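You operate a simulated robot arm through the tools that you are given. There is no shell and no other tool. Be economical: measure what you need, move in short steps, check, and stop when the job is done.

You are at the controls of a simulated two-armed robot. One attempt, no reset.

Task
Open the cabinet, drain the drip pipe into the tall cup, shut the tap and close the door.
Fine: keep the red tap open till the pipe is clear; spill nothing; leave the orange latch and the short cup.

It is judged by the outcome, as a careful person would: the job done as asked, and still so three seconds after it is handed in. It fails if anything else is knocked over, pushed out of place, dropped, spilled or broken.

Robot
Two 7-joint arms with fingered hands on one trunk, on a base that drives. Base frame: it is fixed to the floor where the robot stands at the start and does not move with it; the origin is under the middle of the robot, x ahead of it, y to its left, z up. Lengths are in m, angles in rad, forces in N, time in s.
The left shoulder is at the start at [0.06, 0.126, 0.98], the right one opposite. With the tool pointing down near the work surface each hand reaches from about 0.1 to 0.44 m from the robot's upright axis, wherever it stands, measured 20 degrees to its own side. Places, roughly: cabinet door [0.6, -0.2, 0.4]; orange latch [0.7, -0.1, 0.2]; red tap [0.6, -0.3, 0.5]; short drip cup [2.25, 2.25, 0.75]. Payload 2.5 kg a hand.
The tool frame of a hand sits at the grasp point between the pads (the TCP): z along the fingers, y along the line on which they close. The tips reach 0.03 m beyond it. Largest opening 0.104 m; the body of the gripper starts 0.035 m behind the TCP. The gripper is a hand of 5 fingers: y runs from the thumb to the fingers, the wrist lies at [-0.015, -0.104, -0.178] in the tool frame.
Orientation is that of the tool frame in the base frame, as a unit quaternion [w, x, y, z]. With the fingers straight down and the wrist toward the robot, the tool's x, y and z point along [0, 1, 0], [1, 0, 0] and [0, 0, -1] of the base frame.

Tools
- The arms move only by the tool nudge_tool. It takes "left_deltas", "right_deltas" or both (then of equal length, played together; a hand with none holds still); each is a list of rows, each a list of 2 entries, a list of its own where there are three numbers: the shift along the base's x, y, z in m, then the turn, a rotation vector about the base's x, y, z in rad. In form: [[[dx, dy, dz], [rx, ry, rz]], ...]. A call has 1 to 12 rows; each row is the pose to reach, as a shift and turn from the pose commanded when the call began. Each row takes 0.2 s and may step no farther than 0.05 m and 0.15 rad from the row before; otherwise, the whole call is refused. Where a pose cannot be reached the arm comes as near as it can. A force on the tool above 90 N (or 10 N above the force at the start of the call, whichever is more), or a blocked arm, ends the call early, and 0.2 s more pass. In this call time passes only in rows, and 0.2 s behind the last. The reply holds the time, the measured pose of the TCP, the force on the tool along the base axes, the opening and the grip force, in the units named above and with some noise, with the torque about the TCP (base axes, N m) and any sound that the robot's microphone picked up.
- Cameras (640 x 400 px; columns grow to the right, rows downward): "scene" is now at [0.1022, -0.027, 1.1553]; the picture's right is [-0.36, -0.93, 0.00], its down [-0.81, 0.31, -0.50] and it looks along [0.47, -0.18, -0.86] (base axes); focal length 256 px, centre (320, 200). "left" rides on the left gripper at [-0.08, -0.078, -0.141] in its tool frame; the picture's right is [-0.78, -0.30, 0.56], its down [0.53, -0.78, 0.33] and it looks along [0.33, 0.56, 0.76] (tool axes); focal length 247 px, centre (320, 200). "right" rides on the right gripper at [0.08, -0.078, -0.141] in its tool frame; the picture's right is [-0.78, 0.30, -0.56], its down [-0.53, -0.78, 0.33] and it looks along [-0.33, 0.56, 0.76] (tool axes); focal length 247 px, centre (320, 200). There is no depth. A picture from a camera that has moved, and an enlarged one, comes with that camera's place and axes in the base frame and with its lens.
- capture(camera): a new picture of that camera. It takes no simulated time.
- raise_lower(by): slides the trunk up (or, below 0, down) by that many m; the arms and the scene camera ride with it, the base frame stays. It gives what a move gives, with no picture.
- base_move(legs): drives the robot by 1 to 6 legs, each [ahead, left, turn to the left] in m, m and rad, along the robot's own axes; the way and the turn of a leg run together, so that a leg with both is an arc; at most 1.5 m and 3.142 rad a leg. The arms and the cameras ride along, it lands a little off, and it stops where it bumps. It gives what a move gives.
- curl_fingers(index, middle, ring, little, thumb_bend, thumb_turn, hand): sets how far each is bent, from 0 (flat) to 1 (curled in); at 0.3 the hand is open as for a grip, at 0.7 the pads meet at the TCP. One left out holds its place. A second passes; each finger stops where it meets its share of the squeeze, and holds until it gets a number again. It is the only way to open and close the hand. It gives what a move gives, with no picture; readings hold the bend of each and the force on index, middle, ring, little, thumb and palm. thumb_turn goes from beside the hand (0) to across from the fingers (1), as for a grip.
- head_to(pan, tilt): turns the head with the scene camera to pan (to the left, within 1.501 rad either way) and tilt (down, from -0.506 to 1.204), counted from straight ahead of the robot. It gives what a move gives.
- zoom(camera, box): a new picture of the part [left, top, right, bottom] of that camera's present view, enlarged. It takes no simulated time.
- hand_in(): hands the job in; it is judged then, once.

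Work in short steps. Places have to be worked out from the pictures, the camera data and where the tool is seen: move nearer, look again, correct. Check each grasp and each placing, and mend what went wrong. You have 120 turns and 100 pictures in all, those below and enlarged ones among them. Open the grippers and draw the arms clear of the work before you hand the job in, unless the task says otherwise; then end with one line.

The tools are called as a command line: name --argument value ..., lists and objects as JSON in quotes. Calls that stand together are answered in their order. nudge_tool: Moves the arms, as the interface text tells. Its arguments: {"type":"object","properties":{"left_deltas":{"type":"array","items":{"type":"array"}},"right_deltas":{"type":"array","items":{"type":"array"}}},"required":[]} The other tools are called the same way: raise_lower (by) slides the trunk up or down; curl_fingers (index, middle, ring, little, thumb_bend, thumb_turn, hand) moves the fingers one by one; base_move (legs) drives the base; head_to (pan, tilt) turns the head that bears the scene camera; capture (camera) takes a picture; zoom (camera, box) takes an enlarged picture of a part of a camera's view; hand_in () hands the job in.

At the start:

```text
t: 0.0
left_ee_pos: [0.443, 0.0189, 0.8036]
left_tool_rot: [0.0, 0.707, 0.707, 0.0]
left_ft_force: [0.3, -0.4, 0.0]
left_moment: [0.0, 0.04, -0.06]
left_opening: 0.1035
left_gripper_force: 0.0
left_shape: jaw
left_bend: [0.3, 0.3, 0.3, 0.3, 0.3, 0.98]
left_finger forces: [0.0, 0.0, 0.0, 0.1, 0.0, 0.0]
right_ee_pos: [0.402, -0.3073, 0.8314]
right_tool_rot: [0.0, 0.707, 0.707, 0.0]
right_ft_force: [-0.2, 0.4, -0.1]
right_moment: [0.03, 0.03, -0.02]
right_opening: 0.1035
right_gripper_force: 0.1
right_shape: jaw
right_bend: [0.3, 0.3, 0.3, 0.3, 0.3, 0.98]
right_finger forces: [0.0, 0.1, 0.0, 0.0, 0.0, 0.1]
trunk travel left (down, up): [-0.375, 0.565]
robot x, y, heading: [-0.0014, -0.0015, -0.0]
head pan, tilt: [-0.372, 1.044]
```

scene: 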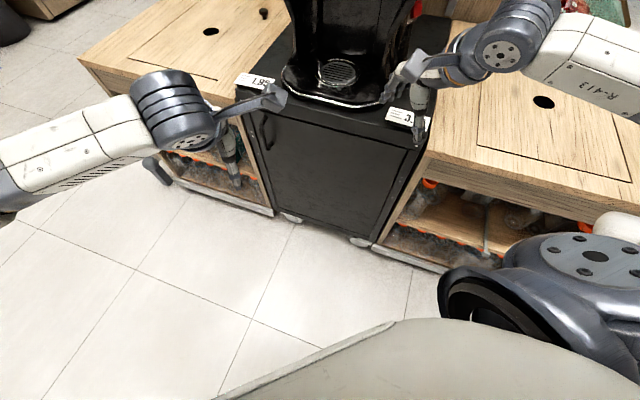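
right: 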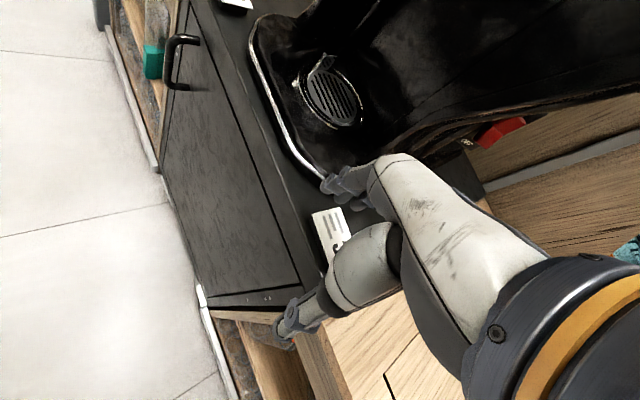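
left: 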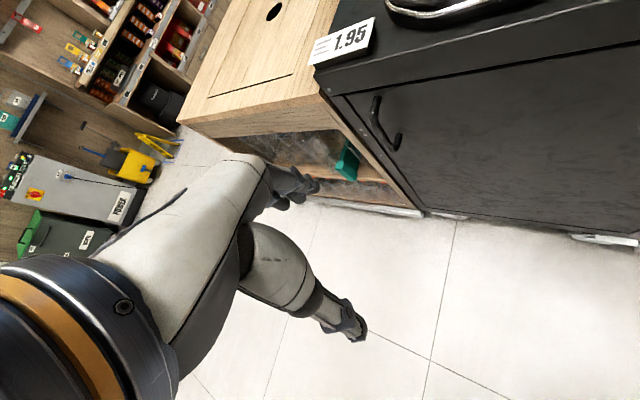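

The black cabinet door has a handle at its upper left (hinge likely right). I look with the head straighter at the cabinet to locate the handle.

head_to --pan -0.3 --tilt 0.75

capture --camera "scene"

```text
t: 0.8
left_ee_pos: [0.4435, 0.0176, 0.8039]
left_tool_rot: [-0.001, 0.707, 0.708, -0.001]
left_ft_force: [0.1, 0.3, -0.8]
left_moment: [0.0, 0.0, 0.03]
left_opening: 0.1037
left_gripper_force: 0.0
left_shape: jaw
left_bend: [0.3, 0.3, 0.3, 0.3, 0.3, 0.98]
left_finger forces: [0.0, 0.0, 0.1, 0.0, 0.0, 0.1]
right_ee_pos: [0.4025, -0.3061, 0.8332]
right_tool_rot: [-0.001, 0.707, 0.707, 0.0]
right_ft_force: [-0.5, 0.8, 0.7]
right_moment: [0.0, 0.0, 0.05]
right_opening: 0.1036
right_gripper_force: 0.1
right_shape: jaw
right_bend: [0.3, 0.3, 0.3, 0.3, 0.3, 0.98]
right_finger forces: [0.0, 0.0, 0.1, 0.0, 0.0, 0.0]
trunk travel left (down, up): [-0.375, 0.565]
robot x, y, heading: [0.0008, 0.0012, -0.001]
head pan, tilt: [-0.3, 0.75]
```

```text
96 pictures are left
camera scene: at [0.119, -0.0272, 1.1773], right [-0.3, -0.96, 0.0], down [-0.65, 0.2, -0.73], along [0.7, -0.22, -0.68], focal length 256 px, centre (320, 200)
```

scene: 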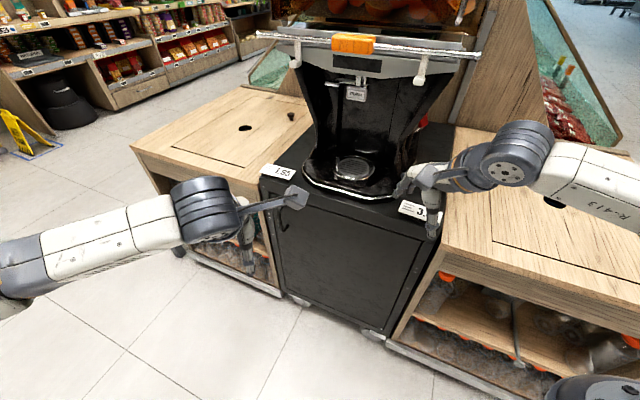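

Handle triangulates to about [0.62,-0.08,0.65], the cabinet is yawed ~40° (its face looks toward my left), hinge on the right. Before moving, I look left toward the short cup to find the cups.

head_to --pan 0.8 --tilt 0.25

capture --camera "scene"

zoom --camera "scene" --box '[240, 120, 400, 220]'

```text
t: 2.1
left_ee_pos: [0.4432, 0.0196, 0.8031]
left_tool_rot: [-0.001, 0.706, 0.708, 0.0]
left_ft_force: [-0.1, -0.1, -0.2]
left_moment: [0.0, 0.01, 0.01]
left_opening: 0.1039
left_gripper_force: 0.0
left_shape: jaw
left_bend: [0.3, 0.3, 0.3, 0.3, 0.3, 0.98]
left_finger forces: [0.0, 0.0, 0.0, 0.1, 0.1, 0.0]
right_ee_pos: [0.4015, -0.307, 0.8325]
right_tool_rot: [0.0, 0.707, 0.707, 0.0]
right_ft_force: [-0.5, 0.2, -0.3]
right_moment: [0.03, -0.01, 0.01]
right_opening: 0.1038
right_gripper_force: 0.0
right_shape: jaw
right_bend: [0.3, 0.3, 0.3, 0.3, 0.3, 0.98]
right_finger forces: [0.0, 0.1, 0.0, 0.0, 0.0, 0.0]
trunk travel left (down, up): [-0.375, 0.565]
robot x, y, heading: [-0.0028, 0.0004, -0.005]
head pan, tilt: [0.799, 0.25]
```

```text
95 pictures are left
camera scene: at [0.1051, 0.0642, 1.2225], right [0.72, -0.7, 0.0], down [-0.17, -0.18, -0.97], along [0.68, 0.69, -0.25], focal length 256 px, centre (320, 200)
```

scene: 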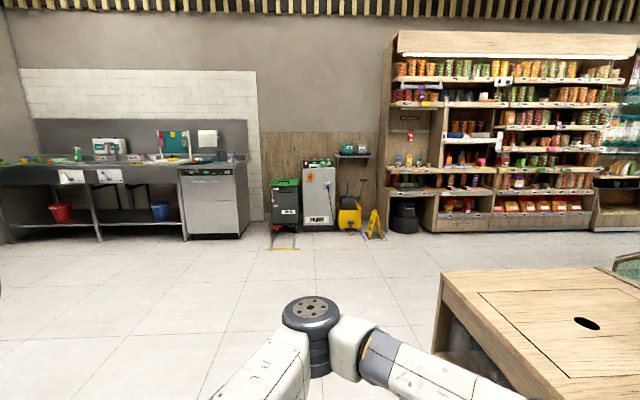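

```text
4.00 times, centred on (320, 170) of scene
camera zoom: at [0.1051, 0.0642, 1.2225], right [0.72, -0.7, 0.0], down [-0.17, -0.18, -0.97], along [0.68, 0.69, -0.25], focal length 1024 px, centre (320, 320)
```

zoom: 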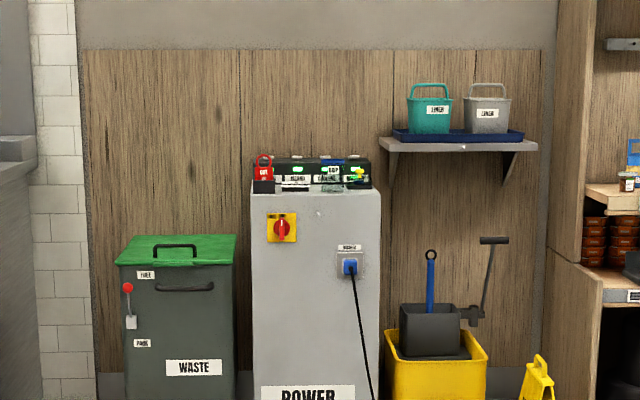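

I zoom onto the power unit top and shelf, about where the short cup should be.

zoom --camera "scene" --box '[296, 135, 376, 185]'

zoom --camera "scene" --box '[0, 120, 260, 282]'

```text
8.00 times, centred on (336, 160) of scene
camera zoom: at [0.1051, 0.0642, 1.2225], right [0.72, -0.7, 0.0], down [-0.17, -0.18, -0.97], along [0.68, 0.69, -0.25], focal length 2047 px, centre (192, 520)
```

zoom: 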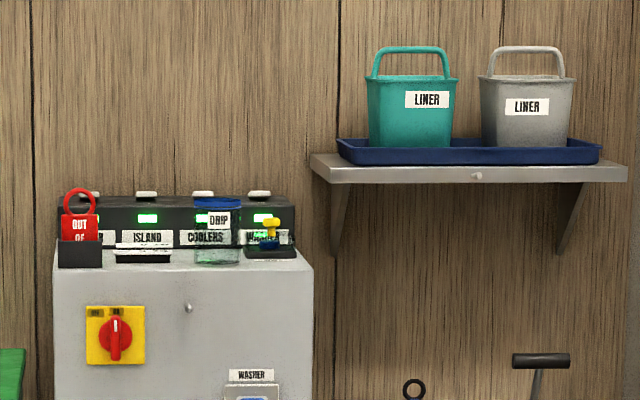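

```text
2.46 times, centred on (130, 201) of scene
camera zoom: at [0.1051, 0.0642, 1.2225], right [0.72, -0.7, 0.0], down [-0.17, -0.18, -0.97], along [0.68, 0.69, -0.25], focal length 630 px, centre (788, 198)
```

zoom: 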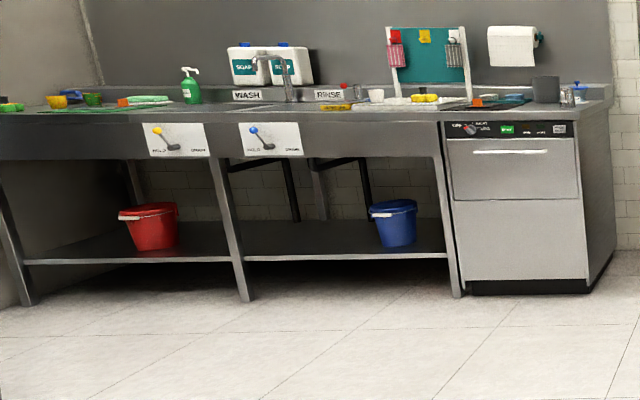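

The short cup ("DRIP", blue rim) is on the power unit; I'll leave it. Now I back off and reposition square in front of the cabinet, a bit left of the handle, at safe distance.

base_move --legs '[[-0.3, 0.3, 0], [0, 0.1, -0.7], [0.22, 0.36, 0]]'

head_to --pan -0.2 --tilt 0.6

capture --camera "scene"

```text
t: 8.8
left_ee_pos: [0.4823, 0.2587, 0.8048]
left_tool_rot: [0.0, 0.906, 0.424, 0.0]
left_ft_force: [-0.6, 0.2, 0.9]
left_moment: [0.01, 0.01, -0.02]
left_opening: 0.1037
left_gripper_force: 0.1
left_shape: jaw
left_bend: [0.3, 0.3, 0.3, 0.3, 0.3, 0.98]
left_finger forces: [0.0, 0.0, 0.0, 0.2, 0.0, 0.1]
right_ee_pos: [0.241, 0.0349, 0.8311]
right_tool_rot: [0.0, 0.906, 0.424, 0.0]
right_ft_force: [-0.2, 0.8, -0.5]
right_moment: [-0.01, 0.03, 0.0]
right_opening: 0.1036
right_gripper_force: 0.0
right_shape: jaw
right_bend: [0.3, 0.3, 0.3, 0.3, 0.3, 0.98]
right_finger forces: [0.0, 0.0, 0.0, 0.1, 0.0, 0.1]
trunk travel left (down, up): [-0.375, 0.565]
robot x, y, heading: [0.1283, 0.527, -0.698]
head pan, tilt: [0.799, 0.25]
```

```text
t: 10.1
left_ee_pos: [0.4821, 0.2563, 0.8045]
left_tool_rot: [0.0, 0.906, 0.424, 0.0]
left_ft_force: [0.8, -0.5, -0.5]
left_moment: [0.01, 0.01, -0.03]
left_opening: 0.1037
left_gripper_force: 0.0
left_shape: jaw
left_bend: [0.3, 0.3, 0.3, 0.3, 0.3, 0.98]
left_finger forces: [0.1, 0.0, 0.1, 0.1, 0.0, 0.0]
right_ee_pos: [0.2409, 0.0353, 0.8324]
right_tool_rot: [-0.001, 0.906, 0.423, 0.0]
right_ft_force: [-0.2, 0.5, -0.1]
right_moment: [0.01, 0.04, 0.0]
right_opening: 0.1036
right_gripper_force: 0.0
right_shape: jaw
right_bend: [0.3, 0.3, 0.3, 0.3, 0.3, 0.98]
right_finger forces: [0.0, 0.0, 0.0, 0.1, 0.1, 0.0]
trunk travel left (down, up): [-0.375, 0.565]
robot x, y, heading: [0.1324, 0.5282, -0.696]
head pan, tilt: [-0.201, 0.6]
```

```text
91 pictures are left
camera scene: at [0.2151, 0.4307, 1.1903], right [-0.78, -0.62, 0.0], down [-0.35, 0.44, -0.83], along [0.52, -0.64, -0.56], focal length 256 px, centre (320, 200)
```

scene: 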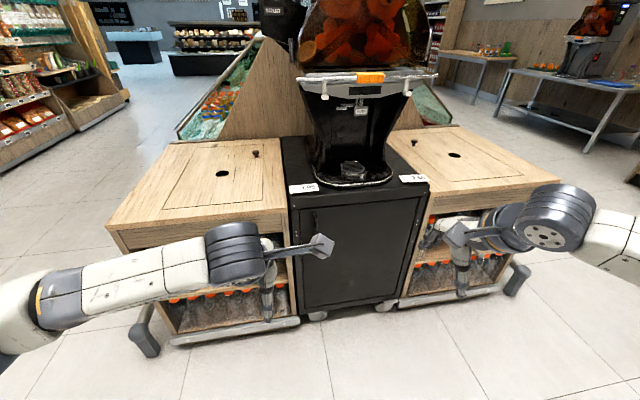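

The view is clear. Zoom on the door and handle.

zoom --camera "scene" --box '[260, 170, 460, 330]'

```text
2.50 times, centred on (360, 250) of scene
camera zoom: at [0.2151, 0.4307, 1.1903], right [-0.78, -0.62, 0.0], down [-0.35, 0.44, -0.83], along [0.52, -0.64, -0.56], focal length 640 px, centre (220, 75)
```

zoom: 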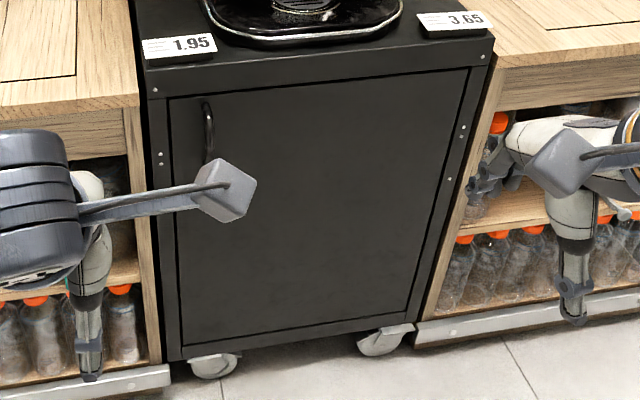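

Handle in robot-local terms is ~0.77 ahead, 0.14 right, z≈0.655. I lower the trunk by 0.15, and turn the right hand so fingers point at the door with the closing line horizontal (120° turn), while moving it to the left.

raise_lower --by -0.15

nudge_tool --right_deltas '[[[0, 0, 0], [0.01, -0.1135, -0.0806]], [[0, 0, 0], [0.02, -0.227, -0.161]], [[0, 0, 0], [0.03, -0.3406, -0.2418]], [[0, 0, 0], [0.04, -0.454, -0.322]], [[0, 0, 0], [0.05, -0.5677, -0.403]], [[0, 0, 0], [0.06, -0.681, -0.4836]], [[0, 0, 0], [0.07, -0.795, -0.564]], [[0, 0, 0], [0.08, -0.908, -0.645]], [[0, 0, 0], [0.091, -1.022, -0.7254]], [[0, 0, 0], [0.101, -1.135, -0.806]], [[0, 0, 0], [0.111, -1.249, -0.887]], [[0, 0, 0], [0.121, -1.362, -0.967]]]'

```text
t: 11.8
left_ee_pos: [0.4831, 0.2598, 0.6547]
left_tool_rot: [0.001, 0.905, 0.424, 0.0]
left_ft_force: [-0.6, -0.3, -1.1]
left_moment: [-0.01, -0.01, 0.02]
left_opening: 0.1036
left_gripper_force: 0.2
left_shape: jaw
left_bend: [0.3, 0.3, 0.3, 0.3, 0.3, 0.98]
left_finger forces: [0.1, 0.1, 0.0, 0.1, 0.0, 0.1]
right_ee_pos: [0.2414, 0.0349, 0.6821]
right_tool_rot: [0.0, 0.906, 0.424, 0.0]
right_ft_force: [-0.7, 0.1, 1.0]
right_moment: [0.02, -0.01, 0.01]
right_opening: 0.1038
right_gripper_force: 0.0
right_shape: jaw
right_bend: [0.3, 0.3, 0.3, 0.3, 0.3, 0.98]
right_finger forces: [0.0, 0.0, 0.0, 0.1, 0.0, 0.0]
trunk travel left (down, up): [-0.225, 0.715]
robot x, y, heading: [0.1294, 0.5253, -0.699]
head pan, tilt: [-0.201, 0.6]
```

```text
t: 14.4
left_ee_pos: [0.4816, 0.259, 0.653]
left_tool_rot: [0.0, 0.906, 0.424, 0.0]
left_ft_force: [0.5, -0.2, -0.8]
left_moment: [0.02, 0.02, 0.0]
left_opening: 0.1037
left_gripper_force: 0.0
left_shape: jaw
left_bend: [0.3, 0.3, 0.3, 0.3, 0.3, 0.98]
left_finger forces: [0.0, 0.0, 0.0, 0.1, 0.0, 0.1]
right_ee_pos: [0.2185, -0.0131, 0.7775]
right_tool_rot: [0.176, 0.8, -0.095, 0.566]
right_ft_force: [-0.1, 0.1, 0.0]
right_moment: [-0.01, -0.02, -0.02]
right_opening: 0.1038
right_gripper_force: 0.1
right_shape: jaw
right_bend: [0.3, 0.3, 0.3, 0.3, 0.3, 0.98]
right_finger forces: [0.0, 0.0, 0.0, 0.0, 0.0, 0.0]
right hand out of reach, approached as far as the arm can: row 6, 7, 8, 9, 10, 11, 12
trunk travel left (down, up): [-0.225, 0.715]
robot x, y, heading: [0.1303, 0.5284, -0.698]
head pan, tilt: [-0.201, 0.6]
```

Orientation is already close to forward-pointing; the arm was limited near the body. I move the hand out forward, where reach is better, then correct orientation.

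nudge_tool --right_deltas '[[[0.04, 0.007, -0.015], [0, 0, 0]], [[0.08, 0.014, -0.03], [0, 0, 0]], [[0.12, 0.021, -0.045], [0, 0, 0]], [[0.16, 0.028, -0.06], [0, 0, 0]], [[0.2, 0.035, -0.075], [0, 0, 0]], [[0.24, 0.042, -0.09], [0, 0, 0]]]'

capture --camera "right"

capture --camera "scene"

```text
t: 15.8
left_ee_pos: [0.4832, 0.2583, 0.6554]
left_tool_rot: [0.0, 0.906, 0.424, -0.001]
left_ft_force: [0.7, 0.1, -0.1]
left_moment: [-0.02, 0.0, -0.01]
left_opening: 0.1039
left_gripper_force: 0.1
left_shape: jaw
left_bend: [0.3, 0.3, 0.3, 0.3, 0.3, 0.98]
left_finger forces: [0.0, 0.0, 0.1, 0.0, 0.0, 0.0]
right_ee_pos: [0.2195, -0.0141, 0.7758]
right_tool_rot: [0.176, 0.801, -0.095, 0.564]
right_ft_force: [-0.5, 0.4, 0.6]
right_moment: [-0.02, -0.01, -0.02]
right_opening: 0.1039
right_gripper_force: 0.0
right_shape: jaw
right_bend: [0.3, 0.3, 0.3, 0.3, 0.3, 0.98]
right_finger forces: [0.0, 0.1, 0.1, 0.1, 0.0, 0.1]
right hand out of reach, approached as far as the arm can: row 1, 2, 3, 4, 5, 6
trunk travel left (down, up): [-0.225, 0.715]
robot x, y, heading: [0.1285, 0.5228, -0.694]
head pan, tilt: [-0.201, 0.6]
```

```text
89 pictures are left
camera right: at [0.1499, 0.1158, 0.8802], right [-0.86, -0.09, -0.51], down [0.38, 0.56, -0.74], along [0.35, -0.82, -0.44], focal length 247 px, centre (320, 200)
```

right: 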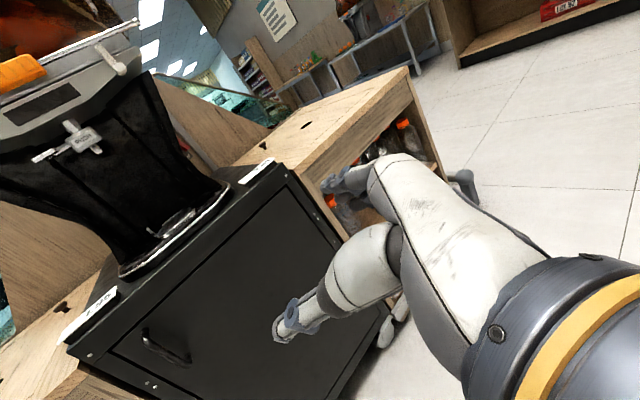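

```text
88 pictures are left
camera scene: at [0.215, 0.4306, 1.0403], right [-0.78, -0.62, 0.0], down [-0.35, 0.44, -0.83], along [0.52, -0.64, -0.56], focal length 256 px, centre (320, 200)
```

scene: 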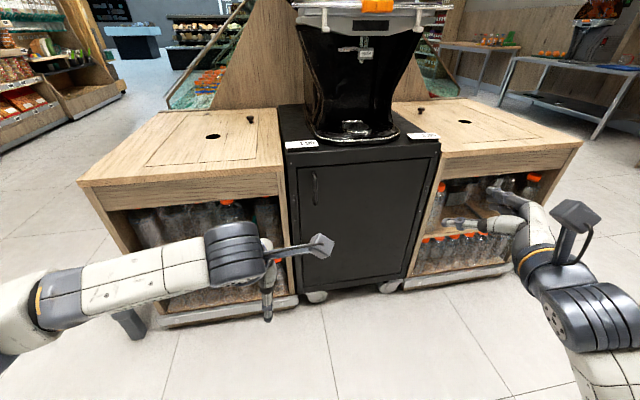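

The target orientation isn't reachable this way (deltas count from the unreached command). I'll undo the turn and use a more natural pose: palm facing left, fingers hooking behind the bar at ~45°.

nudge_tool --right_deltas '[[[-0.02, -0.0035, 0.0075], [-0.01, 0.1135, 0.0806]], [[-0.04, -0.007, 0.015], [-0.02, 0.227, 0.161]], [[-0.06, -0.0105, 0.0225], [-0.03, 0.3406, 0.2418]], [[-0.08, -0.014, 0.03], [-0.04, 0.454, 0.322]], [[-0.1, -0.0175, 0.0375], [-0.05, 0.5677, 0.403]], [[-0.12, -0.021, 0.045], [-0.06, 0.681, 0.4836]], [[-0.14, -0.0245, 0.0525], [-0.07, 0.795, 0.564]], [[-0.16, -0.028, 0.06], [-0.08, 0.908, 0.645]], [[-0.18, -0.0315, 0.0675], [-0.091, 1.022, 0.7254]], [[-0.2, -0.035, 0.075], [-0.101, 1.135, 0.806]], [[-0.22, -0.0385, 0.0825], [-0.111, 1.249, 0.887]], [[-0.24, -0.042, 0.09], [-0.121, 1.362, 0.967]]]'

```text
t: 18.4
left_ee_pos: [0.482, 0.2598, 0.6544]
left_tool_rot: [0.001, 0.905, 0.424, -0.001]
left_ft_force: [0.4, 0.4, -0.2]
left_moment: [-0.04, 0.01, 0.01]
left_opening: 0.1039
left_gripper_force: 0.1
left_shape: jaw
left_bend: [0.3, 0.3, 0.3, 0.3, 0.3, 0.98]
left_finger forces: [0.0, 0.0, 0.1, 0.0, 0.1, 0.0]
right_ee_pos: [0.0643, 0.0172, 0.8796]
right_tool_rot: [-0.019, 0.911, 0.413, -0.017]
right_ft_force: [1.6, -0.7, -2.6]
right_moment: [0.07, 0.09, 0.01]
right_opening: 0.104
right_gripper_force: 0.1
right_shape: jaw
right_bend: [0.3, 0.3, 0.3, 0.3, 0.3, 0.98]
right_finger forces: [0.0, 0.0, 0.0, 0.0, 0.0, 0.1]
right hand out of reach, approached as far as the arm can: row 10, 11, 12
trunk travel left (down, up): [-0.225, 0.715]
robot x, y, heading: [0.1288, 0.5244, -0.699]
head pan, tilt: [-0.201, 0.6]
```

Orientation is back to default; deltas count from the reached pose. Now move forward/left/down while rolling +90° about the forward axis (palm facing left).

nudge_tool --right_deltas '[[[0.0273, -0.001, -0.018], [0.1095, -0.0917, 0]], [[0.0545, -0.002, -0.036], [0.219, -0.183, 0]], [[0.0818, -0.003, -0.0545], [0.3286, -0.275, 0]], [[0.109, -0.004, -0.0727], [0.438, -0.3667, 0]], [[0.136, -0.005, -0.091], [0.5477, -0.458, 0]], [[0.1636, -0.0055, -0.109], [0.657, -0.55, 0]], [[0.191, -0.006, -0.127], [0.7668, -0.6418, 0]], [[0.218, -0.007, -0.1455], [0.876, -0.7335, 0]], [[0.2455, -0.008, -0.1636], [0.986, -0.825, 0]], [[0.2727, -0.009, -0.182], [1.0955, -0.917, 0]], [[0.3, -0.01, -0.2], [1.205, -1.0085, 0]]]'

capture --camera "right"

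```text
t: 20.8
left_ee_pos: [0.4828, 0.2586, 0.6548]
left_tool_rot: [0.001, 0.905, 0.425, -0.001]
left_ft_force: [0.1, 0.4, 0.9]
left_moment: [0.01, 0.01, 0.0]
left_opening: 0.1039
left_gripper_force: 0.0
left_shape: jaw
left_bend: [0.3, 0.3, 0.3, 0.3, 0.3, 0.98]
left_finger forces: [0.0, 0.0, 0.1, 0.0, 0.1, 0.0]
right_ee_pos: [0.221, 0.0904, 0.7181]
right_tool_rot: [-0.32, 0.64, 0.32, 0.621]
right_ft_force: [0.7, 0.3, 0.4]
right_moment: [0.01, 0.03, 0.0]
right_opening: 0.1039
right_gripper_force: 0.1
right_shape: jaw
right_bend: [0.3, 0.3, 0.3, 0.3, 0.3, 0.97]
right_finger forces: [0.1, 0.0, 0.0, 0.0, 0.1, 0.1]
right hand out of reach, approached as far as the arm can: row 7, 8, 9, 10, 11
trunk travel left (down, up): [-0.225, 0.715]
robot x, y, heading: [0.1292, 0.5324, -0.7]
head pan, tilt: [-0.201, 0.6]
```

```text
87 pictures are left
camera right: at [0.0767, 0.0223, 0.8011], right [-0.11, -0.63, -0.77], down [-0.44, 0.72, -0.53], along [0.89, 0.28, -0.36], focal length 247 px, centre (320, 200)
```

right: 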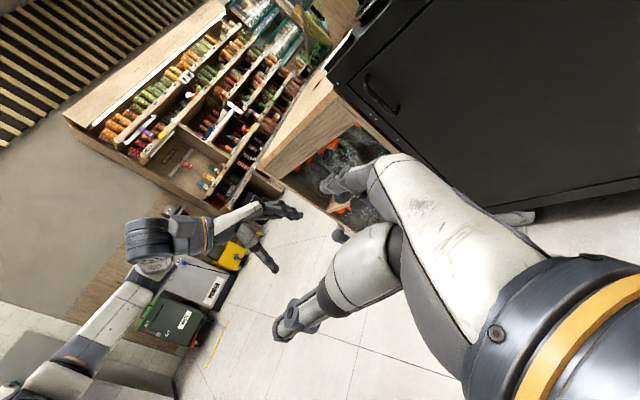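

Roll reached; limit was wrist reach (~0.4 m from shoulder). Next yaw −45° so the wrist comes behind the hand, moving a little forward-left.

nudge_tool --right_deltas '[[[0.02, 0, -0.003], [0, 0, -0.131]], [[0.043, 0, -0.007], [0, 0, -0.262]], [[0.064, -0.001, -0.01], [0, 0, -0.393]], [[0.085, -0.002, -0.013], [0, 0, -0.524]], [[0.107, -0.002, -0.017], [0, 0, -0.655]], [[0.128, -0.003, -0.02], [0, 0, -0.785]]]'

capture --camera "right"

capture --camera "scene"

```text
t: 22.4
left_ee_pos: [0.4825, 0.2578, 0.6549]
left_tool_rot: [0.001, 0.905, 0.425, 0.0]
left_ft_force: [-0.1, -0.3, 0.3]
left_moment: [-0.02, 0.02, -0.02]
left_opening: 0.1035
left_gripper_force: 0.0
left_shape: jaw
left_bend: [0.3, 0.3, 0.3, 0.3, 0.3, 0.98]
left_finger forces: [0.0, 0.2, 0.1, 0.0, 0.1, 0.0]
right_ee_pos: [0.31, 0.0528, 0.686]
right_tool_rot: [-0.04, 0.718, -0.012, 0.695]
right_ft_force: [0.4, 0.4, 0.3]
right_moment: [0.0, -0.01, 0.0]
right_opening: 0.1039
right_gripper_force: 0.0
right_shape: jaw
right_bend: [0.3, 0.3, 0.3, 0.3, 0.3, 0.97]
right_finger forces: [0.1, 0.1, 0.0, 0.0, 0.0, 0.0]
right hand out of reach, approached as far as the arm can: row 3, 4, 5
trunk travel left (down, up): [-0.225, 0.715]
robot x, y, heading: [0.1289, 0.5272, -0.694]
head pan, tilt: [-0.201, 0.6]
stopped in row 6 (right hand): the arm was blocked; the commanded pose is now the measured one
```

```text
86 pictures are left
camera right: at [0.1682, 0.1187, 0.7744], right [-0.57, -0.26, -0.78], down [0.28, 0.83, -0.49], along [0.77, -0.5, -0.4], focal length 247 px, centre (320, 200)
```

right: 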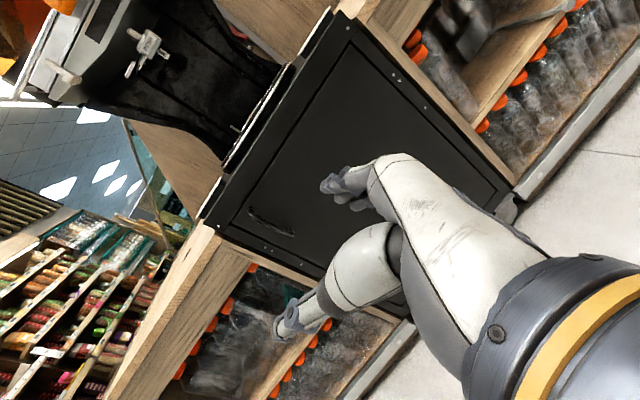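

```text
85 pictures are left
camera scene: at [0.2145, 0.4305, 1.0403], right [-0.78, -0.62, 0.0], down [-0.35, 0.44, -0.83], along [0.52, -0.64, -0.56], focal length 256 px, centre (320, 200)
```

scene: 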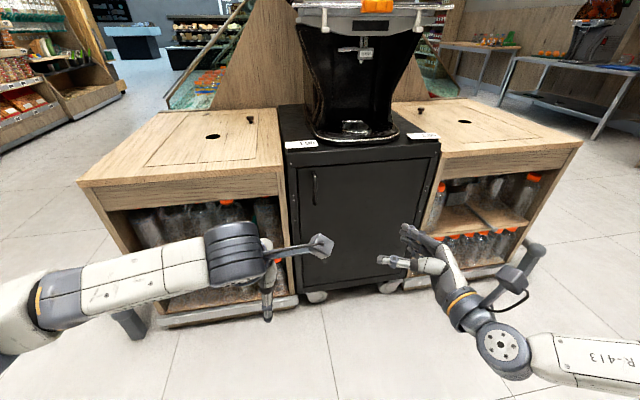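

Right hand pose is good. Handle centre now triangulates to ~[0.646,-0.077,0.63]. I zoom to see the handle's gap.

zoom --camera "right" --box '[200, 170, 340, 260]'

zoom --camera "scene" --box '[380, 210, 480, 300]'

```text
4.44 times, centred on (270, 215) of right
camera zoom: at [0.1682, 0.1187, 0.7744], right [-0.57, -0.26, -0.78], down [0.28, 0.83, -0.49], along [0.77, -0.5, -0.4], focal length 1098 px, centre (542, 133)
```

zoom: 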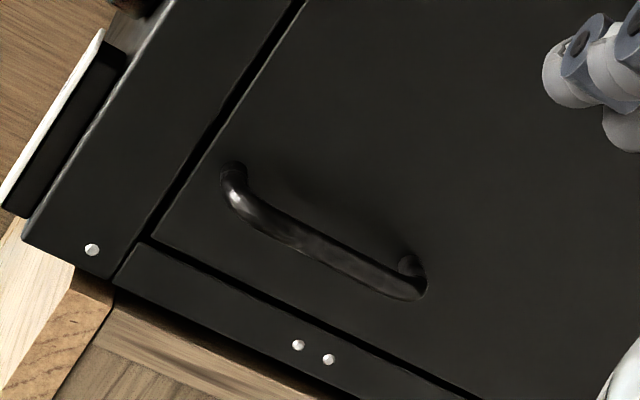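

```text
4.44 times, centred on (430, 255) of scene
camera zoom: at [0.2145, 0.4305, 1.0403], right [-0.78, -0.62, 0.0], down [-0.35, 0.44, -0.83], along [0.52, -0.64, -0.56], focal length 1137 px, centre (-169, -44)
```

zoom: 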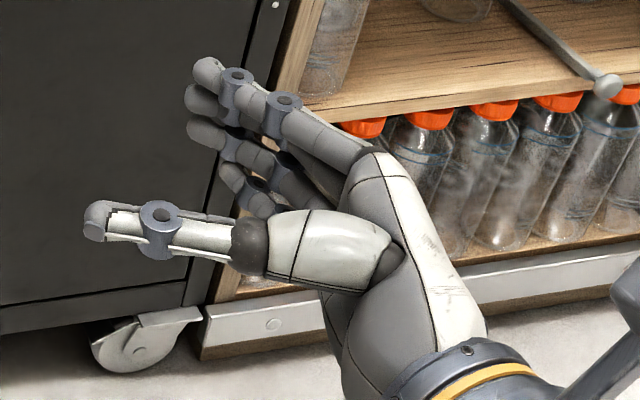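

The bar is ~0.10 m long, ~1.2 cm thick with a ~2.5 cm gap. I'll hook with index+middle: curl ring/little, half-close index/middle, open the thumb, retract the left arm a little, and lower the trunk.

curl_fingers --hand "right" --index 0.5 --middle 0.5 --ring 1.0 --little 1.0 --thumb_bend 0.0 --thumb_turn 0.5

nudge_tool --left_deltas '[[[-0.019, 0.045, 0], [0, 0, 0]], [[-0.038, 0.09, 0], [0, 0, 0]], [[-0.057, 0.135, 0], [0, 0, 0]]]'

raise_lower --by -0.075

base_move --legs '[[0.2, 0.05, 0]]'

capture --camera "scene"

capture --camera "right"

```text
t: 23.4
left_ee_pos: [0.4823, 0.2592, 0.655]
left_tool_rot: [0.0, 0.906, 0.424, 0.0]
left_ft_force: [-0.5, 0.2, -0.3]
left_moment: [-0.03, -0.01, -0.03]
left_opening: 0.1035
left_gripper_force: 0.1
left_shape: jaw
left_bend: [0.3, 0.3, 0.3, 0.3, 0.3, 0.98]
left_finger forces: [0.1, 0.1, 0.1, 0.0, 0.0, 0.1]
right_ee_pos: [0.3117, 0.054, 0.6863]
right_tool_rot: [-0.04, 0.717, -0.011, 0.696]
right_ft_force: [0.3, 0.0, 0.3]
right_moment: [0.02, -0.01, -0.01]
right_opening: 0.1153
right_gripper_force: 0.1
right_shape: fingers
right_bend: [0.5, 0.5, 1.0, 1.0, 0.0, 0.48]
right_finger forces: [0.0, 0.0, 0.1, 0.0, 0.0, 0.0]
trunk travel left (down, up): [-0.225, 0.715]
robot x, y, heading: [0.13, 0.5312, -0.694]
head pan, tilt: [-0.201, 0.6]
```

```text
t: 24.2
left_ee_pos: [0.437, 0.3645, 0.6563]
left_tool_rot: [0.0, 0.905, 0.425, 0.0]
left_ft_force: [0.4, -0.6, 0.1]
left_moment: [0.02, 0.02, -0.01]
left_opening: 0.1038
left_gripper_force: 0.1
left_shape: jaw
left_bend: [0.3, 0.3, 0.3, 0.3, 0.3, 0.98]
left_finger forces: [0.1, 0.0, 0.0, 0.0, 0.0, 0.1]
left hand out of reach, approached as far as the arm can: row 3
right_ee_pos: [0.3114, 0.0539, 0.6872]
right_tool_rot: [-0.039, 0.718, -0.011, 0.695]
right_ft_force: [0.2, 0.7, -0.1]
right_moment: [0.01, 0.03, 0.01]
right_opening: 0.1153
right_gripper_force: 0.0
right_shape: fingers
right_bend: [0.5, 0.5, 1.0, 1.0, 0.0, 0.48]
right_finger forces: [0.0, 0.0, 0.1, 0.1, 0.0, 0.0]
trunk travel left (down, up): [-0.225, 0.715]
robot x, y, heading: [0.13, 0.5269, -0.696]
head pan, tilt: [-0.201, 0.6]
```

```text
t: 25.3
left_ee_pos: [0.4359, 0.3637, 0.5805]
left_tool_rot: [0.0, 0.905, 0.425, 0.0]
left_ft_force: [0.2, 0.6, 1.5]
left_moment: [0.01, 0.02, 0.0]
left_opening: 0.1034
left_gripper_force: 0.0
left_shape: jaw
left_bend: [0.3, 0.3, 0.3, 0.3, 0.3, 0.98]
left_finger forces: [0.1, 0.0, 0.0, 0.0, 0.0, 0.0]
right_ee_pos: [0.3109, 0.0541, 0.6114]
right_tool_rot: [-0.04, 0.717, -0.011, 0.696]
right_ft_force: [0.3, 0.2, 0.5]
right_moment: [0.02, -0.01, 0.01]
right_opening: 0.1155
right_gripper_force: 0.1
right_shape: fingers
right_bend: [0.5, 0.5, 1.0, 1.0, 0.0, 0.48]
right_finger forces: [0.0, 0.1, 0.1, 0.1, 0.0, 0.0]
trunk travel left (down, up): [-0.15, 0.79]
robot x, y, heading: [0.1294, 0.53, -0.696]
head pan, tilt: [-0.201, 0.6]
```

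```text
t: 26.9
left_ee_pos: [0.6214, 0.273, 0.5807]
left_tool_rot: [-0.001, 0.906, 0.424, 0.0]
left_ft_force: [0.1, -0.4, 0.6]
left_moment: [-0.04, 0.04, -0.02]
left_opening: 0.1038
left_gripper_force: 0.1
left_shape: jaw
left_bend: [0.3, 0.3, 0.3, 0.3, 0.3, 0.98]
left_finger forces: [0.0, 0.0, 0.1, 0.1, 0.1, 0.0]
right_ee_pos: [0.4945, -0.0357, 0.6118]
right_tool_rot: [-0.04, 0.717, -0.01, 0.696]
right_ft_force: [0.3, 0.1, 0.0]
right_moment: [-0.03, 0.03, 0.01]
right_opening: 0.1155
right_gripper_force: 0.1
right_shape: fingers
right_bend: [0.5, 0.5, 1.0, 1.0, 0.0, 0.48]
right_finger forces: [0.0, 0.0, 0.1, 0.1, 0.0, 0.0]
trunk travel left (down, up): [-0.15, 0.79]
robot x, y, heading: [0.317, 0.4396, -0.698]
head pan, tilt: [-0.201, 0.6]
```

```text
82 pictures are left
camera scene: at [0.3995, 0.341, 0.9653], right [-0.78, -0.62, 0.0], down [-0.35, 0.44, -0.83], along [0.51, -0.65, -0.56], focal length 256 px, centre (320, 200)
```

scene: 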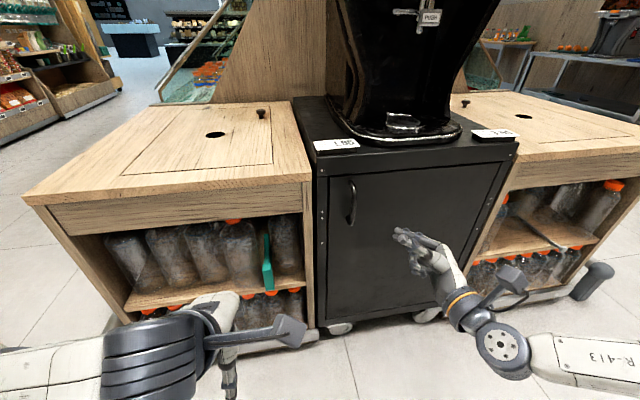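

```text
81 pictures are left
camera right: at [0.3531, 0.0295, 0.6998], right [-0.57, -0.26, -0.78], down [0.28, 0.83, -0.49], along [0.77, -0.5, -0.39], focal length 247 px, centre (320, 200)
```

right: 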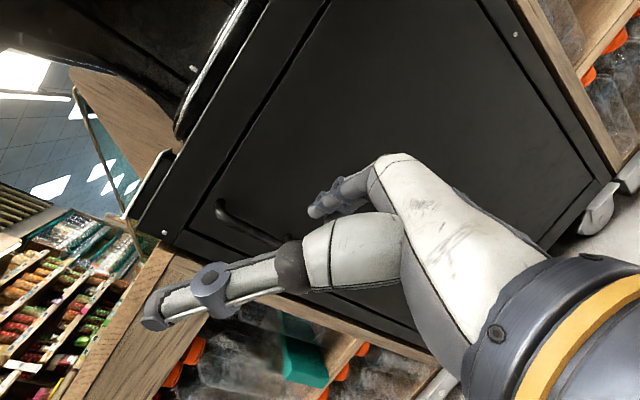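

Handle is ~0.145 ahead and 0.064 left of the TCP. I bend index/middle a bit more and approach 0.10 forward on the right side of the handle.

curl_fingers --hand "right" --index 0.6 --middle 0.6

nudge_tool --right_deltas '[[[0.0306, -0.0257, 0], [0, 0, 0]], [[0.0536, -0.045, 0], [0, 0, 0]], [[0.0766, -0.0643, 0], [0, 0, 0]]]'

zoom --camera "scene" --box '[300, 140, 500, 300]'

capture --camera "right"

```text
t: 27.9
left_ee_pos: [0.6227, 0.2757, 0.5806]
left_tool_rot: [-0.001, 0.906, 0.424, 0.0]
left_ft_force: [-0.5, -0.1, 0.3]
left_moment: [-0.01, -0.04, 0.01]
left_opening: 0.1039
left_gripper_force: 0.1
left_shape: jaw
left_bend: [0.3, 0.3, 0.3, 0.3, 0.3, 0.98]
left_finger forces: [0.0, 0.1, 0.1, 0.0, 0.0, 0.1]
right_ee_pos: [0.4957, -0.035, 0.611]
right_tool_rot: [-0.04, 0.717, -0.011, 0.696]
right_ft_force: [-0.3, 0.3, 0.2]
right_moment: [0.02, 0.02, 0.01]
right_opening: 0.105
right_gripper_force: 0.0
right_shape: fingers
right_bend: [0.6, 0.6, 1.0, 1.0, 0.0, 0.48]
right_finger forces: [0.0, 0.0, 0.1, 0.0, 0.0, 0.0]
trunk travel left (down, up): [-0.15, 0.79]
robot x, y, heading: [0.3166, 0.4421, -0.697]
head pan, tilt: [-0.201, 0.6]
```

```text
t: 28.7
left_ee_pos: [0.6226, 0.2736, 0.5806]
left_tool_rot: [-0.001, 0.906, 0.424, 0.0]
left_ft_force: [-0.5, 0.3, -0.9]
left_moment: [-0.01, -0.02, 0.01]
left_opening: 0.1039
left_gripper_force: 0.1
left_shape: jaw
left_bend: [0.3, 0.3, 0.3, 0.3, 0.3, 0.98]
left_finger forces: [0.0, 0.0, 0.1, 0.0, 0.1, 0.0]
right_ee_pos: [0.572, -0.1004, 0.6114]
right_tool_rot: [-0.039, 0.717, -0.01, 0.696]
right_ft_force: [-0.4, 0.1, 0.6]
right_moment: [0.03, 0.0, 0.02]
right_opening: 0.105
right_gripper_force: 0.0
right_shape: fingers
right_bend: [0.6, 0.6, 1.0, 1.0, 0.0, 0.48]
right_finger forces: [0.0, 0.0, 0.1, 0.0, 0.1, 0.0]
trunk travel left (down, up): [-0.15, 0.79]
robot x, y, heading: [0.3144, 0.4362, -0.698]
head pan, tilt: [-0.201, 0.6]
```

```text
2.50 times, centred on (400, 220) of scene
camera zoom: at [0.3995, 0.341, 0.9653], right [-0.78, -0.62, 0.0], down [-0.35, 0.44, -0.83], along [0.51, -0.65, -0.56], focal length 640 px, centre (120, 150)
```

zoom: 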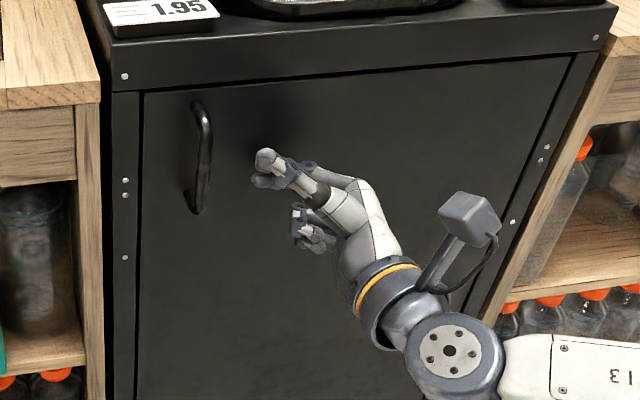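

```text
79 pictures are left
camera right: at [0.4295, -0.0344, 0.6998], right [-0.57, -0.26, -0.78], down [0.28, 0.83, -0.49], along [0.77, -0.5, -0.39], focal length 247 px, centre (320, 200)
```

right: 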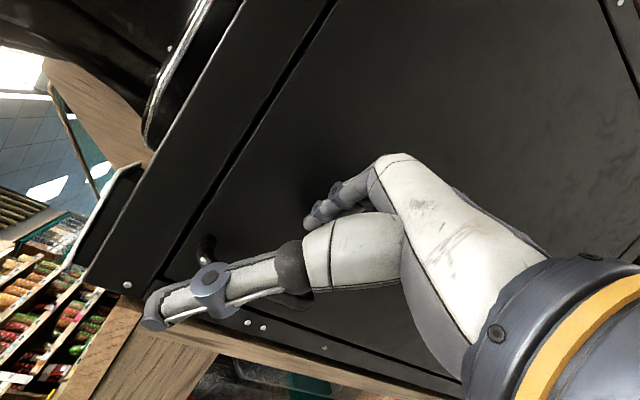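

Fingers are beside the handle. I swing the thumb across (robot side) with no bend, then go 0.035 forward and check.

curl_fingers --hand "right" --thumb_bend 0.0 --thumb_turn 1.0

nudge_tool --right_deltas '[[[0.0134, -0.0112, 0.0], [0, 0, 0]], [[0.0268, -0.0225, 0.0], [0, 0, 0]]]'

zoom --camera "scene" --box '[320, 160, 420, 240]'

zoom --camera "right" --box '[120, 160, 420, 340]'

```text
t: 29.7
left_ee_pos: [0.6209, 0.2736, 0.5805]
left_tool_rot: [-0.001, 0.905, 0.424, -0.001]
left_ft_force: [-0.3, -0.2, 0.2]
left_moment: [-0.03, -0.04, 0.0]
left_opening: 0.1039
left_gripper_force: 0.2
left_shape: jaw
left_bend: [0.3, 0.3, 0.3, 0.3, 0.3, 0.98]
left_finger forces: [0.1, 0.1, 0.0, 0.0, 0.1, 0.0]
right_ee_pos: [0.573, -0.1001, 0.6123]
right_tool_rot: [-0.04, 0.717, -0.011, 0.696]
right_ft_force: [-0.3, -0.2, -0.2]
right_moment: [-0.01, 0.02, 0.0]
right_opening: 0.0846
right_gripper_force: 0.1
right_shape: fingers
right_bend: [0.6, 0.6, 1.0, 1.0, 0.0, 0.95]
right_finger forces: [0.0, 0.0, 0.0, 0.1, 0.1, 0.0]
trunk travel left (down, up): [-0.15, 0.79]
robot x, y, heading: [0.3159, 0.4384, -0.696]
head pan, tilt: [-0.201, 0.6]
```

```text
t: 30.3
left_ee_pos: [0.62, 0.2723, 0.5818]
left_tool_rot: [0.0, 0.906, 0.423, -0.001]
left_ft_force: [-0.2, 0.8, 0.4]
left_moment: [0.0, -0.04, 0.0]
left_opening: 0.1039
left_gripper_force: 0.0
left_shape: jaw
left_bend: [0.3, 0.3, 0.3, 0.3, 0.3, 0.98]
left_finger forces: [0.1, 0.0, 0.0, 0.0, 0.1, 0.1]
right_ee_pos: [0.5945, -0.1243, 0.6095]
right_tool_rot: [-0.039, 0.719, -0.014, 0.694]
right_ft_force: [-40.0, 15.5, -3.1]
right_moment: [0.17, 0.35, -0.29]
right_opening: 0.0614
right_gripper_force: 19.9
right_shape: fingers
right_bend: [0.72, 0.72, 1.0, 1.0, 0.0, 0.95]
right_finger forces: [15.1, 25.1, 0.0, 0.0, 0.0, 0.0]
trunk travel left (down, up): [-0.15, 0.79]
robot x, y, heading: [0.3147, 0.4351, -0.701]
head pan, tilt: [-0.201, 0.6]
```

```text
5.00 times, centred on (370, 200) of scene
camera zoom: at [0.3974, 0.3415, 0.9654], right [-0.78, -0.62, 0.0], down [-0.35, 0.44, -0.83], along [0.51, -0.65, -0.56], focal length 1279 px, centre (70, 200)
```

zoom: 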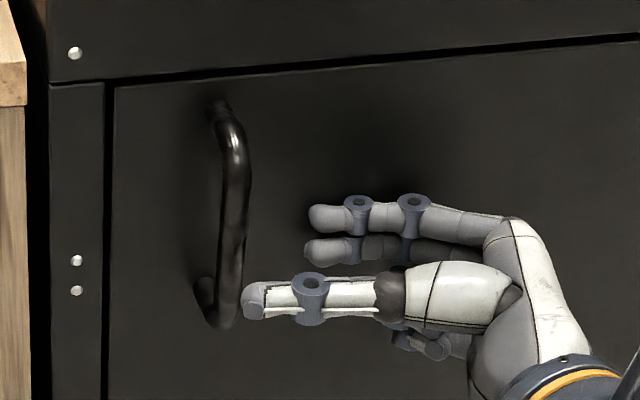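

```text
2.13 times, centred on (270, 250) of right
camera zoom: at [0.4531, -0.0579, 0.6982], right [-0.57, -0.26, -0.78], down [0.29, 0.83, -0.49], along [0.77, -0.5, -0.4], focal length 527 px, centre (427, 93)
```

zoom: 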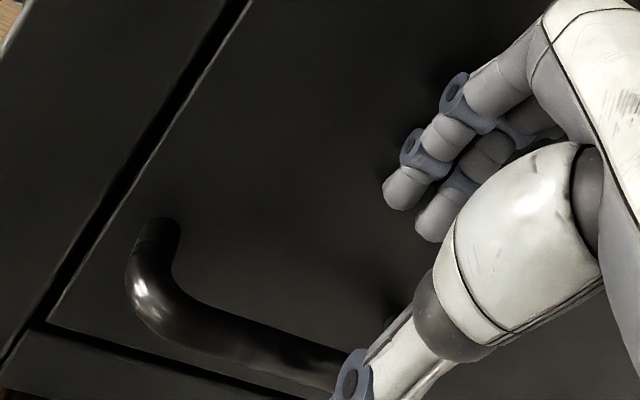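

Fingertips touched the door (≈40 N). I back off slightly and slide left so the fingers go behind the bar, thumb staying in front.

nudge_tool --right_deltas '[[[-0.0054, 0.0045, 0.004], [0, 0, 0]], [[0.0075, 0.0198, 0.006], [0, 0, 0]], [[0.0203, 0.0351, 0.006], [0, 0, 0]]]'

zoom --camera "scene" --box '[320, 160, 420, 240]'

zoom --camera "right" --box '[120, 160, 420, 340]'

```text
t: 31.1
left_ee_pos: [0.6197, 0.2745, 0.5814]
left_tool_rot: [0.0, 0.905, 0.425, 0.0]
left_ft_force: [0.1, -0.1, 0.5]
left_moment: [0.02, 0.01, 0.02]
left_opening: 0.1037
left_gripper_force: 0.1
left_shape: jaw
left_bend: [0.3, 0.3, 0.3, 0.3, 0.3, 0.98]
left_finger forces: [0.0, 0.1, 0.0, 0.0, 0.0, 0.0]
right_ee_pos: [0.6186, -0.088, 0.6194]
right_tool_rot: [-0.038, 0.716, -0.009, 0.697]
right_ft_force: [-27.9, 11.8, 1.5]
right_moment: [0.07, 0.12, -0.12]
right_opening: 0.0685
right_gripper_force: 14.4
right_shape: fingers
right_bend: [0.71, 0.72, 1.0, 1.0, 0.0, 0.95]
right_finger forces: [12.6, 15.9, 0.0, 0.1, 0.0, 0.1]
trunk travel left (down, up): [-0.15, 0.79]
robot x, y, heading: [0.3169, 0.4383, -0.696]
head pan, tilt: [-0.201, 0.6]
```

```text
5.00 times, centred on (370, 200) of scene
camera zoom: at [0.3985, 0.3414, 0.9656], right [-0.78, -0.62, 0.0], down [-0.35, 0.44, -0.83], along [0.52, -0.65, -0.56], focal length 1279 px, centre (70, 200)
```

zoom: 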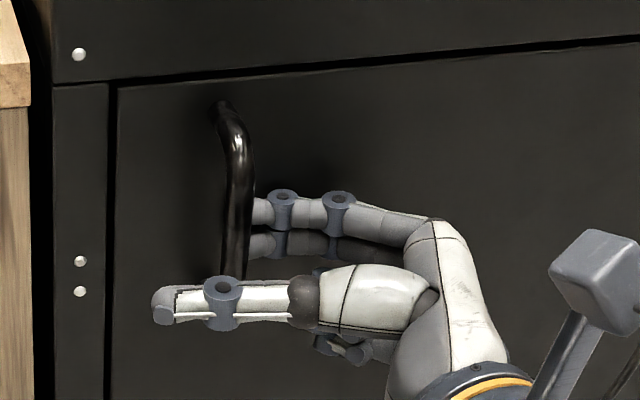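

```text
2.13 times, centred on (270, 250) of right
camera zoom: at [0.4759, -0.0215, 0.7071], right [-0.57, -0.27, -0.78], down [0.29, 0.82, -0.49], along [0.77, -0.5, -0.39], focal length 527 px, centre (427, 93)
```

zoom: 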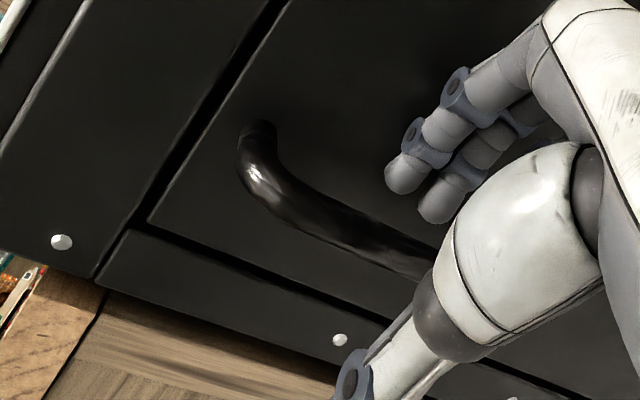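

Fingers are behind the bar. Slide another 1.5 cm left, then curl and close the thumb to hold.

nudge_tool --right_deltas '[[[0.008, 0.0135, 0], [0, 0, 0]]]'

curl_fingers --hand "right" --index 0.9 --middle 0.9 --thumb_bend 0.6

zoom --camera "scene" --box '[320, 160, 420, 240]'

```text
t: 31.5
left_ee_pos: [0.6192, 0.2748, 0.5817]
left_tool_rot: [0.0, 0.906, 0.424, 0.0]
left_ft_force: [-0.3, 0.9, -0.1]
left_moment: [0.01, 0.01, -0.03]
left_opening: 0.1037
left_gripper_force: 0.0
left_shape: jaw
left_bend: [0.3, 0.3, 0.3, 0.3, 0.3, 0.98]
left_finger forces: [0.0, 0.0, 0.0, 0.0, 0.1, 0.0]
right_ee_pos: [0.627, -0.0735, 0.6184]
right_tool_rot: [-0.041, 0.716, -0.01, 0.697]
right_ft_force: [-26.0, 10.6, 0.2]
right_moment: [0.04, 0.1, -0.2]
right_opening: 0.0715
right_gripper_force: 13.5
right_shape: fingers
right_bend: [0.69, 0.72, 1.0, 1.0, 0.0, 0.95]
right_finger forces: [9.9, 16.6, 0.1, 0.0, 0.1, 0.0]
trunk travel left (down, up): [-0.15, 0.79]
robot x, y, heading: [0.3166, 0.4388, -0.695]
head pan, tilt: [-0.201, 0.6]
```

```text
t: 32.5
left_ee_pos: [0.6215, 0.2747, 0.5805]
left_tool_rot: [0.001, 0.905, 0.425, -0.002]
left_ft_force: [-0.4, 0.1, 0.5]
left_moment: [-0.01, 0.0, -0.03]
left_opening: 0.1037
left_gripper_force: 0.1
left_shape: jaw
left_bend: [0.3, 0.3, 0.3, 0.3, 0.3, 0.98]
left_finger forces: [0.0, 0.0, 0.0, 0.0, 0.1, 0.0]
right_ee_pos: [0.629, -0.0725, 0.619]
right_tool_rot: [-0.041, 0.716, -0.008, 0.697]
right_ft_force: [8.5, 8.8, 5.1]
right_moment: [0.02, 0.14, -0.74]
right_opening: 0.0107
right_gripper_force: 19.3
right_shape: fingers
right_bend: [0.81, 0.79, 1.0, 1.0, 0.58, 1.0]
right_finger forces: [8.0, 26.4, 0.0, 0.0, 4.1, 0.0]
trunk travel left (down, up): [-0.15, 0.79]
robot x, y, heading: [0.3141, 0.4369, -0.697]
head pan, tilt: [-0.201, 0.6]
```

```text
5.00 times, centred on (370, 200) of scene
camera zoom: at [0.3998, 0.3417, 0.9654], right [-0.78, -0.62, 0.0], down [-0.35, 0.44, -0.83], along [0.51, -0.65, -0.56], focal length 1279 px, centre (70, 200)
```

zoom: 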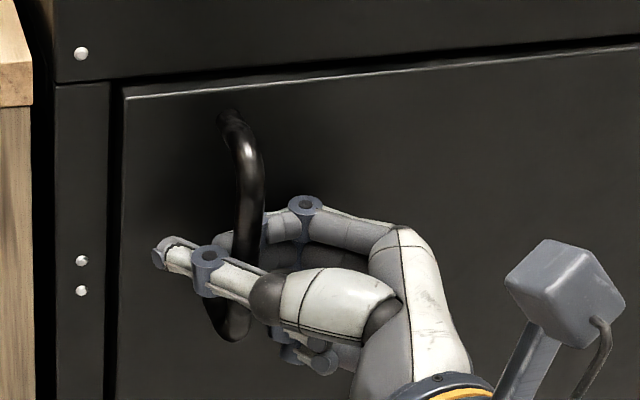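

The bar is gripped (index/middle behind, thumb in front) and the door seems slightly sprung. Pull along the door's arc about its right hinge to ~0.48 rad.

nudge_tool --right_deltas '[[[-0.017, 0.0134, 0], [0, 0, 0.06]], [[-0.0347, 0.0257, 0], [0, 0, 0.12]], [[-0.0532, 0.037, 0], [0, 0, 0.18]], [[-0.0723, 0.0471, 0], [0, 0, 0.24]], [[-0.0919, 0.056, 0], [0, 0, 0.3]], [[-0.1121, 0.0637, 0], [0, 0, 0.36]], [[-0.1327, 0.0702, 0], [0, 0, 0.42]], [[-0.1537, 0.0755, 0], [0, 0, 0.48]]]'

capture --camera "scene"

```text
t: 34.3
left_ee_pos: [0.6216, 0.2728, 0.5804]
left_tool_rot: [0.0, 0.906, 0.424, 0.0]
left_ft_force: [-0.5, -0.2, -0.1]
left_moment: [-0.01, -0.01, 0.0]
left_opening: 0.1039
left_gripper_force: 0.1
left_shape: jaw
left_bend: [0.3, 0.3, 0.3, 0.3, 0.3, 0.98]
left_finger forces: [0.0, 0.1, 0.1, 0.0, 0.1, 0.0]
right_ee_pos: [0.4724, 0.0028, 0.6154]
right_tool_rot: [-0.205, 0.7, 0.159, 0.665]
right_ft_force: [-1.9, -2.8, 5.7]
right_moment: [-0.03, 0.18, -0.54]
right_opening: 0.0111
right_gripper_force: 11.0
right_shape: fingers
right_bend: [0.82, 0.8, 1.0, 1.0, 0.59, 1.0]
right_finger forces: [3.7, 18.6, 0.1, 0.0, 0.0, 0.0]
trunk travel left (down, up): [-0.15, 0.79]
robot x, y, heading: [0.3152, 0.4377, -0.698]
head pan, tilt: [-0.201, 0.6]
```

```text
73 pictures are left
camera scene: at [0.3994, 0.3411, 0.9652], right [-0.78, -0.62, 0.0], down [-0.35, 0.44, -0.83], along [0.51, -0.65, -0.56], focal length 256 px, centre (320, 200)
```

scene: 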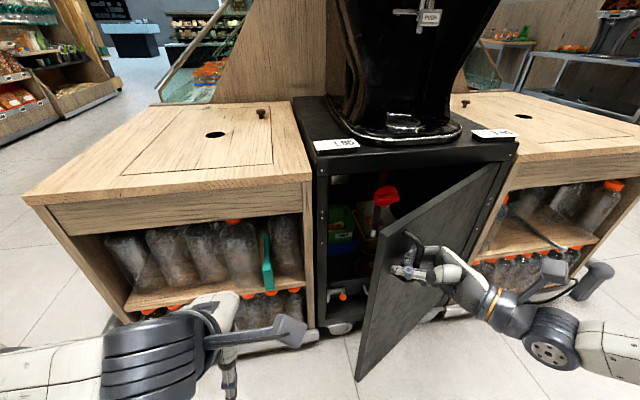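

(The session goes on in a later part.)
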